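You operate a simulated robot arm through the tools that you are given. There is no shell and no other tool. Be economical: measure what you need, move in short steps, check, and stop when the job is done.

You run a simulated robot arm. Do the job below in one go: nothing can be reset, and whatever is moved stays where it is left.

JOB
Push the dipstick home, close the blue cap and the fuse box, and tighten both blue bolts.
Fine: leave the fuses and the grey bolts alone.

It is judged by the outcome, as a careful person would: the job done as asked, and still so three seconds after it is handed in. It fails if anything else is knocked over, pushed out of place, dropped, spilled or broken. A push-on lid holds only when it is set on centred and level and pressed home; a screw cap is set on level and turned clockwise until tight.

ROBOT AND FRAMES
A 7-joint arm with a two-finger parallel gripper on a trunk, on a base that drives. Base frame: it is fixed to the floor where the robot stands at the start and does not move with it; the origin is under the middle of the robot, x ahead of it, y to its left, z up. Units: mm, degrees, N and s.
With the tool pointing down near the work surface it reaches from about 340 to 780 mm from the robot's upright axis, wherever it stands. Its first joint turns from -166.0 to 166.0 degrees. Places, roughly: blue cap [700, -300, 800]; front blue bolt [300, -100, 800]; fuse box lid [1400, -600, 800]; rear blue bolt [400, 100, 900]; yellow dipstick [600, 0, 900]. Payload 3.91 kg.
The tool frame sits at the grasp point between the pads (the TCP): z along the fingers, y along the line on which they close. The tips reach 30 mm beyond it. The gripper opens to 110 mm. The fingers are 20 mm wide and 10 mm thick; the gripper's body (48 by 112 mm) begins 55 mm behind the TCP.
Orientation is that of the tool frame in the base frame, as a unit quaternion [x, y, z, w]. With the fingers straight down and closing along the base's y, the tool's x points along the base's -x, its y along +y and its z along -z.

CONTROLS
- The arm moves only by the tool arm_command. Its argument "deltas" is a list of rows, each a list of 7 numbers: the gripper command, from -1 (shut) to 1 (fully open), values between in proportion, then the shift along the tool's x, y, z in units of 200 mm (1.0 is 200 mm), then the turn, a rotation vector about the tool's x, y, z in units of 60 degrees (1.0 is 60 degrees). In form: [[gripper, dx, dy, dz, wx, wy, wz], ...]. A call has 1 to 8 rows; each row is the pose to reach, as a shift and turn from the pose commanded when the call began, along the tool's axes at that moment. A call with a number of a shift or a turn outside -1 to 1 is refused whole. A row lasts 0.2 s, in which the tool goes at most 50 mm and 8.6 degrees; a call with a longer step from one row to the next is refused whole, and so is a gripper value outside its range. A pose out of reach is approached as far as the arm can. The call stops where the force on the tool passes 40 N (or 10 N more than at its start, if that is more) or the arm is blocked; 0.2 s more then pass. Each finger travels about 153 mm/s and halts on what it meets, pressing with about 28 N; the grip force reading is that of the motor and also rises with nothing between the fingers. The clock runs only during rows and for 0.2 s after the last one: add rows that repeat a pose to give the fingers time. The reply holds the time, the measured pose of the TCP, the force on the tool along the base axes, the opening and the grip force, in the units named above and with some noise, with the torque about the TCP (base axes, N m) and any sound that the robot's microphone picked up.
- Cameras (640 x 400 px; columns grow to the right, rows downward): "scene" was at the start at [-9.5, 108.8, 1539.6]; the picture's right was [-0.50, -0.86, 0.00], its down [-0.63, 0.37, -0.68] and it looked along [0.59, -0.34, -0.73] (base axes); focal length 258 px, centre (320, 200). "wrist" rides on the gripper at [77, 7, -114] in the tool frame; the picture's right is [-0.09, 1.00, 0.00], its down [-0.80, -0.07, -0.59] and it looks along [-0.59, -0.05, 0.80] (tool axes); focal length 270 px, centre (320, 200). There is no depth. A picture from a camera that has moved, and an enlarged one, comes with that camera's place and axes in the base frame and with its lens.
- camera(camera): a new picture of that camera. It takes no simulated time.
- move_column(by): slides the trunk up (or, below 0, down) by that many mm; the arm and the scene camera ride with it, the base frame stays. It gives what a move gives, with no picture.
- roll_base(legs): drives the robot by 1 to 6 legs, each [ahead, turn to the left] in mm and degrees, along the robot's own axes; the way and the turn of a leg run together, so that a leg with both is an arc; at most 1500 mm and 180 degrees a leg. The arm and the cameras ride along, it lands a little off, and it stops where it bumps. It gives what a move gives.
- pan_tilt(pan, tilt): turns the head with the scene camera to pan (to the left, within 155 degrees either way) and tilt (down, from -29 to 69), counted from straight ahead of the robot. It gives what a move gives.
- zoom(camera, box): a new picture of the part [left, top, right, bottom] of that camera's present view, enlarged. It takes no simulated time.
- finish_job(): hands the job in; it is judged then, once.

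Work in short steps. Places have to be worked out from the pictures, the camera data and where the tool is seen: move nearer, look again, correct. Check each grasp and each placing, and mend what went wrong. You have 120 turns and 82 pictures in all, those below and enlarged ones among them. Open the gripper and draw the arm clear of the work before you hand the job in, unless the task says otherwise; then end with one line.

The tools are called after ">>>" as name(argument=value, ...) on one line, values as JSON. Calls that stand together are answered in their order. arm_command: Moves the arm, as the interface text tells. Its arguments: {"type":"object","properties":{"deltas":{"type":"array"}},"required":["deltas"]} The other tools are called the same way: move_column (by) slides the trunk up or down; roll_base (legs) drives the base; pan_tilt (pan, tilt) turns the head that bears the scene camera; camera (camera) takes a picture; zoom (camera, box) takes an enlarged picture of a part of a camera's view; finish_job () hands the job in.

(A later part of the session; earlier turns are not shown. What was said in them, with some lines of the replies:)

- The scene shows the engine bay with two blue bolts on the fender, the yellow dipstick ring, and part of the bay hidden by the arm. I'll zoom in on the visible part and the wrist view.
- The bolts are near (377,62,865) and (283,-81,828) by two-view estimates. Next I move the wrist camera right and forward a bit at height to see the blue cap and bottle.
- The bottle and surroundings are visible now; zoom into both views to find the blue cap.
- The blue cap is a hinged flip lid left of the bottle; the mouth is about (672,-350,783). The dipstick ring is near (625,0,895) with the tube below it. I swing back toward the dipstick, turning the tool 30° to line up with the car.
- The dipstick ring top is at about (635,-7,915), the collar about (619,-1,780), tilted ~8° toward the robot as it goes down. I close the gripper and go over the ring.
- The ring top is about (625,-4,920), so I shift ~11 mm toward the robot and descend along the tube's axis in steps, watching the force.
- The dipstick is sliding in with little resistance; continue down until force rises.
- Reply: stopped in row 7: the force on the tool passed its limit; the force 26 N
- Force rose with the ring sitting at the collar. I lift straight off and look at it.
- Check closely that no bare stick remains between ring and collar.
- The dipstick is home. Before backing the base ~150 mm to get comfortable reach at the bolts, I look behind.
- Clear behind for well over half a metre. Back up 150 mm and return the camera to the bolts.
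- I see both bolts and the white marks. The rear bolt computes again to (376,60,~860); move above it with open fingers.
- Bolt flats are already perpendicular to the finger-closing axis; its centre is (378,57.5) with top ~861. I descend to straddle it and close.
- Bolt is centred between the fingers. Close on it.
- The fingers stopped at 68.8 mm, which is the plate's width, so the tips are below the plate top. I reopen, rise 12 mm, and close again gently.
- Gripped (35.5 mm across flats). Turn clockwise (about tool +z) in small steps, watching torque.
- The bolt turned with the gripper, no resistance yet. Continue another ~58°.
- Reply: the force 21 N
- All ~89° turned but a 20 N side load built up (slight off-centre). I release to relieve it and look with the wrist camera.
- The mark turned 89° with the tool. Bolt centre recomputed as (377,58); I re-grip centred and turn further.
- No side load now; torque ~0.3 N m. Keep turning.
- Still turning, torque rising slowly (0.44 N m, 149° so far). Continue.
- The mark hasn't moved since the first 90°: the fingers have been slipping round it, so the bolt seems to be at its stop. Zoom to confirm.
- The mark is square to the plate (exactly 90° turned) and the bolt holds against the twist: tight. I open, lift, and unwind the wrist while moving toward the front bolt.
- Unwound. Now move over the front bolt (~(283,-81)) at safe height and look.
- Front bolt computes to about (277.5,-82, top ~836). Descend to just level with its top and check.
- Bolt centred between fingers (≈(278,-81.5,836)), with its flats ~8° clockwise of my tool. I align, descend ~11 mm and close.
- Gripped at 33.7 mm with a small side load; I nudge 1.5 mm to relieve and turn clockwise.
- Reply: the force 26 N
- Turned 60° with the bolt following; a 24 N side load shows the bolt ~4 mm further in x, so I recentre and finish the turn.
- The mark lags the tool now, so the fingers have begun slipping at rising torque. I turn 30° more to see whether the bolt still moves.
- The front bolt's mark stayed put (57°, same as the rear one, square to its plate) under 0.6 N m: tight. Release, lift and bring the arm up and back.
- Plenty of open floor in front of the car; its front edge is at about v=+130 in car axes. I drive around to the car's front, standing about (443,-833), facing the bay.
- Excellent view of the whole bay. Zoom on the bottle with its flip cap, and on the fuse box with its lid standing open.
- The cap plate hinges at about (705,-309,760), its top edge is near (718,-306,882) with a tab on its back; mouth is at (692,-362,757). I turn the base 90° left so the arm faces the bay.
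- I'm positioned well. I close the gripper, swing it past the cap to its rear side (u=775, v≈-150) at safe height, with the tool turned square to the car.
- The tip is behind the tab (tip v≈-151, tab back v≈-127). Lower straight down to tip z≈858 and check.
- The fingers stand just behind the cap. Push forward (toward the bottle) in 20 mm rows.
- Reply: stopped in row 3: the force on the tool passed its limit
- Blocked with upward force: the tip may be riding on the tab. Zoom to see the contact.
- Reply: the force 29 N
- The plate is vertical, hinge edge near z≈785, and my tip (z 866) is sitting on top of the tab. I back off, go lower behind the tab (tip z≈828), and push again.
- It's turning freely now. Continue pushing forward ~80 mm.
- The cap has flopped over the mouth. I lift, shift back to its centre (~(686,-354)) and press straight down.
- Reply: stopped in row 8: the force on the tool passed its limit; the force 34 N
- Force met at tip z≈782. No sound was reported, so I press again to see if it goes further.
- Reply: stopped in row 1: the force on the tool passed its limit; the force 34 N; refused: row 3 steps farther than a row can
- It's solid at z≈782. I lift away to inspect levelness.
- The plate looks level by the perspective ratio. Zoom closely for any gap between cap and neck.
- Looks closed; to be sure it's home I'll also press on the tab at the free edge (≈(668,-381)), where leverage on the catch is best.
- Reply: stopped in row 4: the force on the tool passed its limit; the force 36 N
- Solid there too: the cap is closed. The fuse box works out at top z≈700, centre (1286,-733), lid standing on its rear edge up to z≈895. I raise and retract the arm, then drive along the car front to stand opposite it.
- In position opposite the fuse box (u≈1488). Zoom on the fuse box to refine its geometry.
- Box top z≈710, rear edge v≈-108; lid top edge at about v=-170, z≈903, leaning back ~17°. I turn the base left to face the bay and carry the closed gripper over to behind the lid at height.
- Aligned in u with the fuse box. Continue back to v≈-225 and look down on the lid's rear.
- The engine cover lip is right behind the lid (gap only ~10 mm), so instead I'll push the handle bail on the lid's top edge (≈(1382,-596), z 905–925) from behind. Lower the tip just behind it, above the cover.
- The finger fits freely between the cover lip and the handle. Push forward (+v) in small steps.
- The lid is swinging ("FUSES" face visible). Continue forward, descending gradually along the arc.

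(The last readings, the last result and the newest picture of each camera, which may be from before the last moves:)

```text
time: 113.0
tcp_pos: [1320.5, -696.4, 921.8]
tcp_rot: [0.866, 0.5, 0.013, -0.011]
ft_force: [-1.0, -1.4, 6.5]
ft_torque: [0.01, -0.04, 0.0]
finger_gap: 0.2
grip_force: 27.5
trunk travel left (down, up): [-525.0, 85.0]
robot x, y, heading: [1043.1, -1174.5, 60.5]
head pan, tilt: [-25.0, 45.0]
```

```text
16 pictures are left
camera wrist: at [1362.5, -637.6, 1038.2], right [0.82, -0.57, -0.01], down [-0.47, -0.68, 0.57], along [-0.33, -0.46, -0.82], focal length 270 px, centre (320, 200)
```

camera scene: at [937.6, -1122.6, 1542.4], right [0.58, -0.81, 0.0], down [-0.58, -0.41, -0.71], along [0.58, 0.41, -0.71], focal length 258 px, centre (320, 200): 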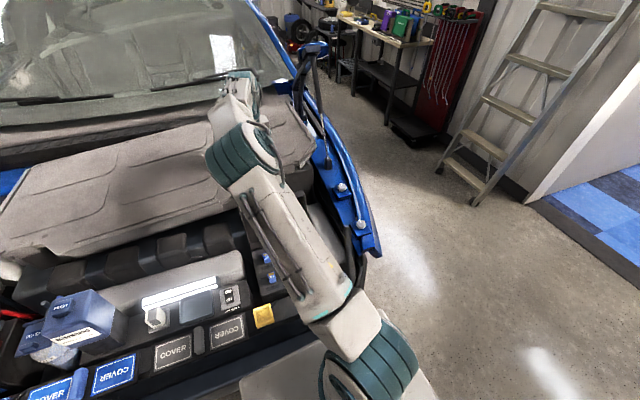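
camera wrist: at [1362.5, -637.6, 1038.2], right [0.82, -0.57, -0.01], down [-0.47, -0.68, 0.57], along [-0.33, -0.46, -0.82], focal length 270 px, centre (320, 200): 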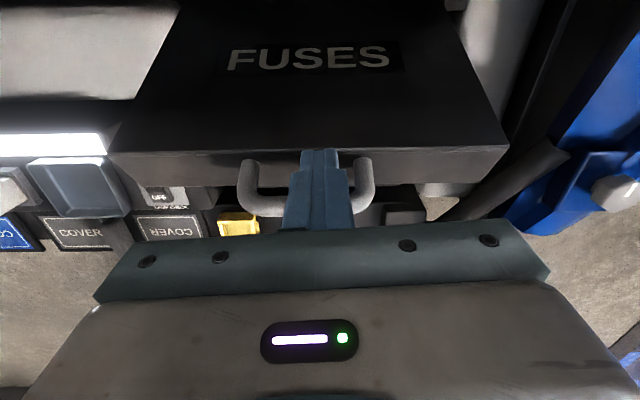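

The fingertip is inside the bail resting on the lid rim. I lift out and see whether the lid falls shut by itself.

>>> arm_command(deltas=[[-1, 0, 0, -0.15, 0, 0, 0], [-1, 0, 0, -0.35, 0, 0, 0], [-1, 0.15, 0, -0.45, 0, 0, 0], [-1, 0.3, 0, -0.45, 0, 0, 0], [-1, 0.3, 0, -0.45, 0, 0, 0]])

>>> camera(camera="wrist")

```text
time: 114.2
tcp_pos: [1349.6, -647.7, 1013.8]
tcp_rot: [0.866, 0.5, 0.012, -0.012]
ft_force: [0.7, 0.1, 0.4]
ft_torque: [0.02, -0.01, -0.03]
finger_gap: 0.1
grip_force: 27.9
trunk travel left (down, up): [-525.0, 85.0]
robot x, y, heading: [1041.7, -1176.6, 60.5]
head pan, tilt: [-25.0, 45.0]
```

```text
15 pictures are left
camera wrist: at [1392.0, -588.8, 1129.8], right [0.82, -0.57, -0.01], down [-0.47, -0.68, 0.57], along [-0.33, -0.46, -0.82], focal length 270 px, centre (320, 200)
```

wrist: 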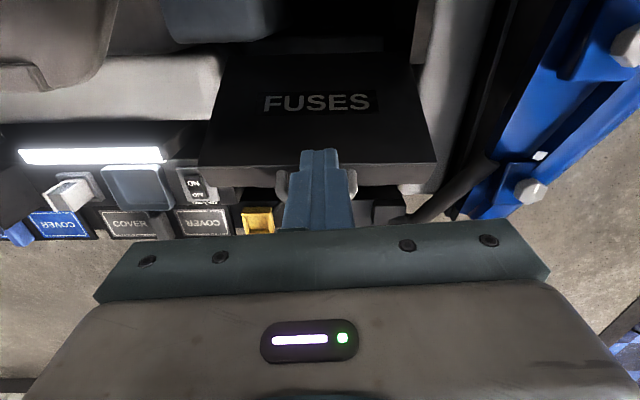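

The lid holds by friction at ~33° past vertical. I now push on its outer face near the free end, following its arc down.

>>> arm_command(deltas=[[-1, -0.12, 0, 0.21, 0, 0, 0], [-1, -0.17, 0, 0.44, 0, 0, 0], [-1, -0.245, 0, 0.58, 0, 0, 0], [-1, -0.345, 0, 0.695, 0, 0, 0], [-1, -0.43, 0, 0.83, 0, 0, 0], [-1, -0.495, 0, 0.97, 0, 0, 0], [-1, -0.495, 0, 0.97, 0, 0, 0]])

>>> camera(camera="wrist")

```text
time: 115.8
tcp_pos: [1302.0, -726.8, 816.5]
tcp_rot: [0.866, 0.5, 0.013, -0.013]
ft_force: [-0.1, 0.4, 0.4]
ft_torque: [0.03, -0.02, -0.01]
finger_gap: 0.0
grip_force: 27.6
trunk travel left (down, up): [-525.0, 85.0]
robot x, y, heading: [1042.1, -1177.1, 60.5]
head pan, tilt: [-25.0, 45.0]
```

```text
14 pictures are left
camera wrist: at [1343.9, -667.2, 932.9], right [0.82, -0.57, -0.01], down [-0.47, -0.68, 0.57], along [-0.33, -0.46, -0.82], focal length 270 px, centre (320, 200)
```

wrist: 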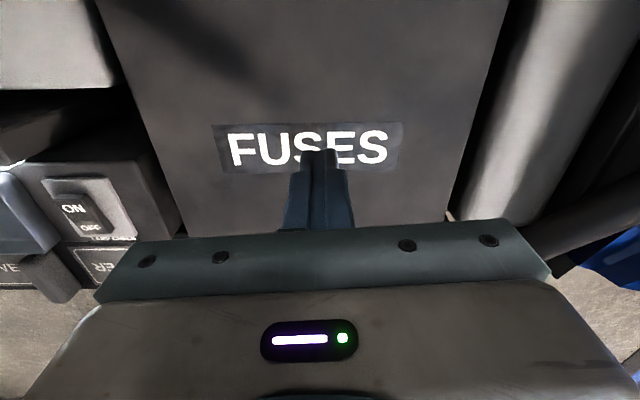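

The lid has followed down, nearly flat. Continue downward near the free end until it seats.

>>> arm_command(deltas=[[-1, -0.06, 0, 0.03, 0, 0, 0], [-1, -0.12, 0, 0.08, 0, 0, 0], [-1, -0.16, 0, 0.13, 0, 0, 0], [-1, -0.18, 0, 0.18, 0, 0, 0], [-1, -0.18, 0, 0.23, 0, 0, 0], [-1, -0.18, 0, 0.28, 0, 0, 0], [-1, -0.18, 0, 0.33, 0, 0, 0], [-1, -0.18, 0, 0.38, 0, 0, 0]])

>>> camera(camera="wrist")

```text
time: 117.1
tcp_pos: [1284.3, -757.4, 771.3]
tcp_rot: [0.866, 0.5, 0.016, -0.013]
ft_force: [-4.2, -7.4, 29.4]
ft_torque: [-0.46, 0.23, -0.01]
finger_gap: 0.0
grip_force: 28.3
trunk travel left (down, up): [-525.0, 85.0]
robot x, y, heading: [1038.7, -1177.5, 60.2]
head pan, tilt: [-25.0, 45.0]
stopped in row 6: the force on the tool passed its limit (the readings are from after the stop); the commanded pose is now the measured one
```

```text
13 pictures are left
camera wrist: at [1326.6, -698.2, 887.7], right [0.82, -0.57, -0.01], down [-0.47, -0.68, 0.56], along [-0.33, -0.45, -0.83], focal length 270 px, centre (320, 200)
```

wrist: 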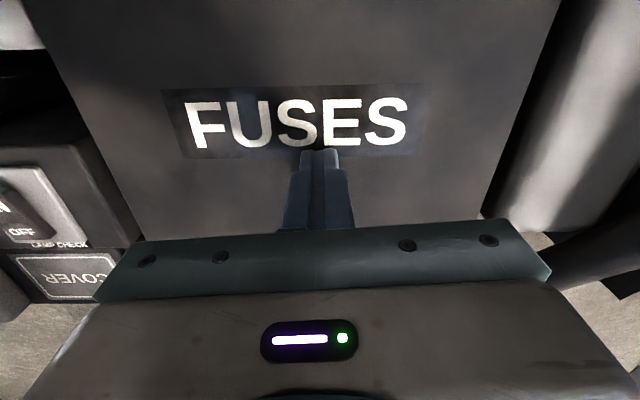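

Seated at z≈741 (box 705 + lid depth). I'll press once more nearer the front edge to be sure it's home.

>>> arm_command(deltas=[[-1, 0, 0, -0.15, 0, 0, 0], [-1, -0.2, 0, -0.15, 0, 0, 0], [-1, -0.22, 0, -0.05, 0, 0, 0], [-1, -0.22, 0, 0, 0, 0, 0], [-1, -0.22, 0, 0.05, 0, 0, 0], [-1, -0.22, 0, 0.1, 0, 0, 0], [-1, -0.22, 0, 0.15, 0, 0, 0]])

>>> arm_command(deltas=[[-1, 0, 0, -0.2, 0, 0, 0], [-1, 0, 0, -0.44, 0, 0, 0], [-1, 0, 0, -0.68, 0, 0, 0], [-1, 0, 0, -0.92, 0, 0, 0], [-1, 0, 0, -1, 0, 0, 0]])

>>> arm_command(deltas=[[-1, 0, -0.2, -0.1, 0, 0, 0], [-1, 0, -0.42, -0.1, 0, 0, 0], [-1, 0, -0.65, -0.2, 0, 0, 0], [-1, 0, -0.85, -0.3, 0, 0, 0], [-1, 0, -1, -0.4, 0, 0, 0], [-1, 0, -1, -0.4, 0, 0, 0]])

>>> pan_tilt(pan=-20, tilt=55)

>>> camera(camera="scene")

```text
time: 118.1
tcp_pos: [1264.0, -793.4, 770.0]
tcp_rot: [0.866, 0.499, 0.018, -0.016]
ft_force: [-5.1, -8.8, 36.0]
ft_torque: [-0.56, 0.23, -0.08]
finger_gap: 0.0
grip_force: 27.9
trunk travel left (down, up): [-525.0, 85.0]
robot x, y, heading: [1042.9, -1177.7, 60.2]
head pan, tilt: [-25.0, 45.0]
stopped in row 5: the force on the tool passed its limit (the readings are from after the stop); the commanded pose is now the measured one
```

```text
time: 119.3
tcp_pos: [1261.1, -800.9, 967.1]
tcp_rot: [0.866, 0.499, 0.017, -0.015]
ft_force: [0.2, -0.2, 0.3]
ft_torque: [0.02, 0.01, -0.04]
finger_gap: 0.0
grip_force: 27.9
trunk travel left (down, up): [-525.0, 85.0]
robot x, y, heading: [1039.3, -1175.8, 60.5]
head pan, tilt: [-25.0, 45.0]
```

```text
refused: row 3 steps farther than a row can; nothing moved
```

```text
time: 120.0
tcp_pos: [1261.8, -801.5, 967.0]
tcp_rot: [0.867, 0.499, 0.016, -0.015]
ft_force: [-0.7, -0.4, 0.2]
ft_torque: [-0.01, 0.01, 0.02]
finger_gap: 0.1
grip_force: 27.6
trunk travel left (down, up): [-525.0, 85.0]
robot x, y, heading: [1043.0, -1174.1, 60.5]
head pan, tilt: [-20.0, 55.0]
```

```text
12 pictures are left
camera scene: at [926.3, -1123.0, 1529.0], right [0.65, -0.76, 0.0], down [-0.62, -0.53, -0.57], along [0.44, 0.37, -0.82], focal length 258 px, centre (320, 200)
```

scene: 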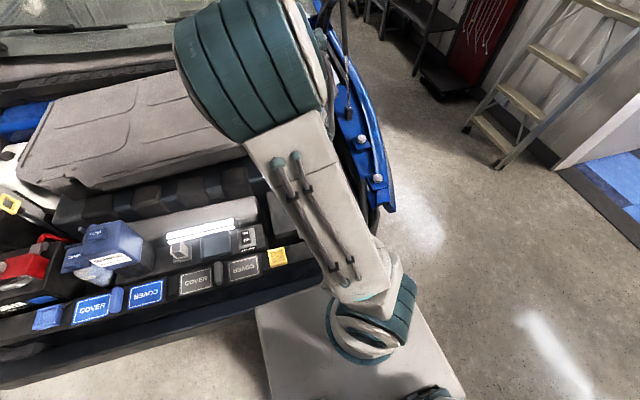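

Second press firm at the same height. The arm blocks the view, so I raise it, open the gripper, turn the base to swing it away from the car, and inspect.

>>> arm_command(deltas=[[-1, 0, 0, -0.2, 0, 0, 0], [0.3, 0, 0, -0.4, 0, 0, 0], [0.3, 0, 0, -0.4, 0, 0, 0]])

>>> roll_base(legs=[[0, -90]])

>>> pan_tilt(pan=85, tilt=42)

>>> camera(camera="scene")

```text
time: 120.8
tcp_pos: [1261.0, -804.1, 1045.8]
tcp_rot: [0.866, 0.5, 0.017, -0.015]
ft_force: [-0.2, 0.2, -0.1]
ft_torque: [0.0, 0.02, 0.02]
finger_gap: 71.2
grip_force: 0.1
trunk travel left (down, up): [-525.0, 85.0]
robot x, y, heading: [1043.2, -1178.0, 60.1]
head pan, tilt: [-20.0, 55.0]
```

```text
time: 125.1
tcp_pos: [1410.2, -1400.7, 1046.3]
tcp_rot: [0.964, -0.266, 0.022, 0.001]
ft_force: [-0.3, 0.2, -1.1]
ft_torque: [-0.01, 0.03, -0.03]
finger_gap: 71.7
grip_force: 0.0
trunk travel left (down, up): [-525.0, 85.0]
robot x, y, heading: [1041.3, -1177.6, -30.3]
head pan, tilt: [-20.0, 55.0]
```

```text
time: 126.9
tcp_pos: [1409.5, -1401.1, 1045.6]
tcp_rot: [0.964, -0.265, 0.022, 0.001]
ft_force: [0.6, -0.5, -0.4]
ft_torque: [0.01, 0.03, 0.01]
finger_gap: 71.5
grip_force: 0.2
trunk travel left (down, up): [-525.0, 85.0]
robot x, y, heading: [1046.2, -1179.8, -30.6]
head pan, tilt: [85.0, 42.0]
```

```text
11 pictures are left
camera scene: at [1098.1, -941.1, 1546.7], right [0.81, -0.58, 0.0], down [-0.39, -0.55, -0.74], along [0.43, 0.61, -0.67], focal length 258 px, centre (320, 200)
```

scene: 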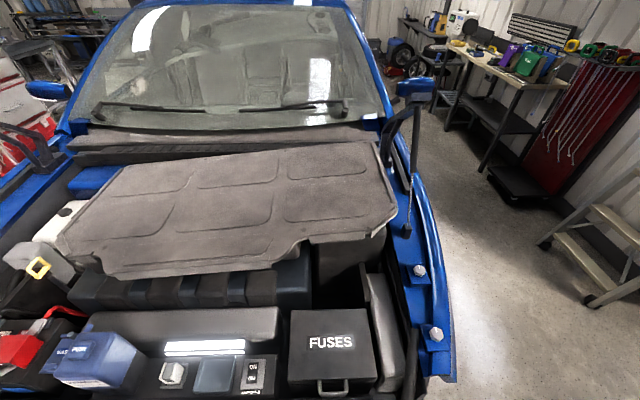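

Fuse box is shut. Zoom in on its seating, and on the washer cap and bolts area.

>>> zoom(camera="scene", box=[270, 290, 400, 400])

>>> pan_tilt(pan=130, tilt=40)

>>> camera(camera="scene")

```text
3.64 times, centred on (335, 345) of scene
camera zoom: at [1098.1, -941.1, 1546.7], right [0.81, -0.58, 0.0], down [-0.39, -0.55, -0.74], along [0.43, 0.61, -0.67], focal length 938 px, centre (266, -327)
```

zoom: 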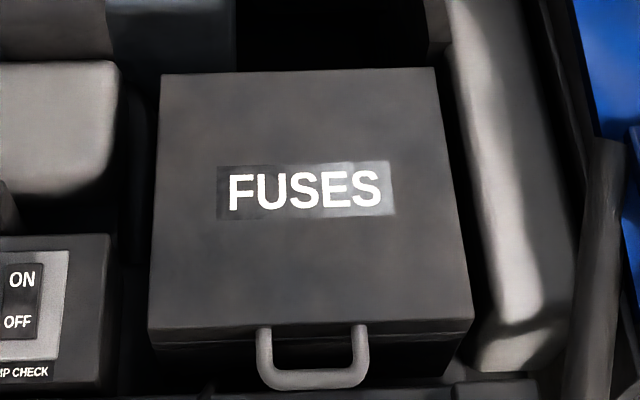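

```text
time: 128.0
tcp_pos: [1410.2, -1400.7, 1046.1]
tcp_rot: [0.964, -0.265, 0.022, 0.002]
ft_force: [-0.6, -0.8, 0.6]
ft_torque: [0.02, 0.02, 0.02]
finger_gap: 71.6
grip_force: 0.0
trunk travel left (down, up): [-525.0, 85.0]
robot x, y, heading: [1039.8, -1175.5, -30.7]
head pan, tilt: [130.0, 40.0]
```

```text
9 pictures are left
camera scene: at [1035.5, -925.4, 1549.6], right [0.99, 0.17, 0.0], down [0.11, -0.63, -0.77], along [-0.13, 0.76, -0.64], focal length 258 px, centre (320, 200)
```

scene: 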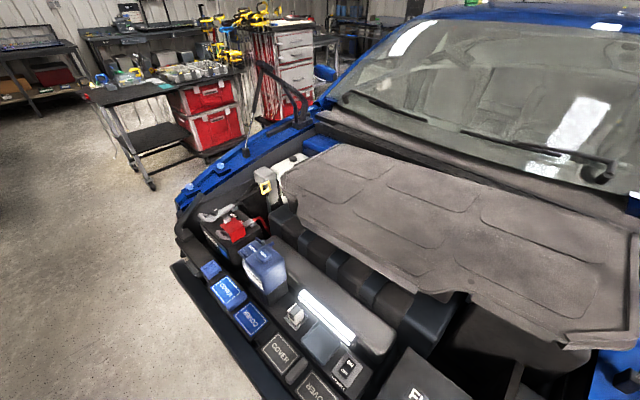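

The fuse lid is flush. A last zoom on the bolts, dipstick and washer cap region.

>>> zoom(camera="scene", box=[170, 140, 310, 290])

```text
2.67 times, centred on (240, 215) of scene
camera zoom: at [1035.5, -925.4, 1549.6], right [0.99, 0.17, 0.0], down [0.11, -0.63, -0.77], along [-0.13, 0.76, -0.64], focal length 688 px, centre (533, 160)
```

zoom: 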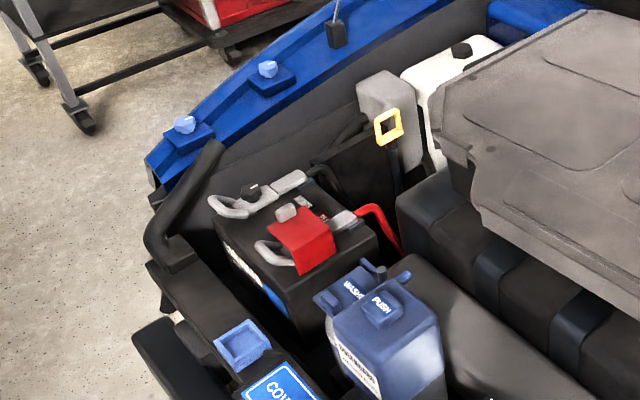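

Everything is in its final state: dipstick home, cap and fuse lid closed, both bolts at their stops, and the arm open and clear. Handing in.

>>> finish_job()

```text
The job is handed in.
```

I pushed the dipstick home, closed the blue washer cap and the fuse box lid and pressed both firmly, and turned both blue bolts clockwise until they stopped moving. I didn't touch the fuses or the grey bolts.
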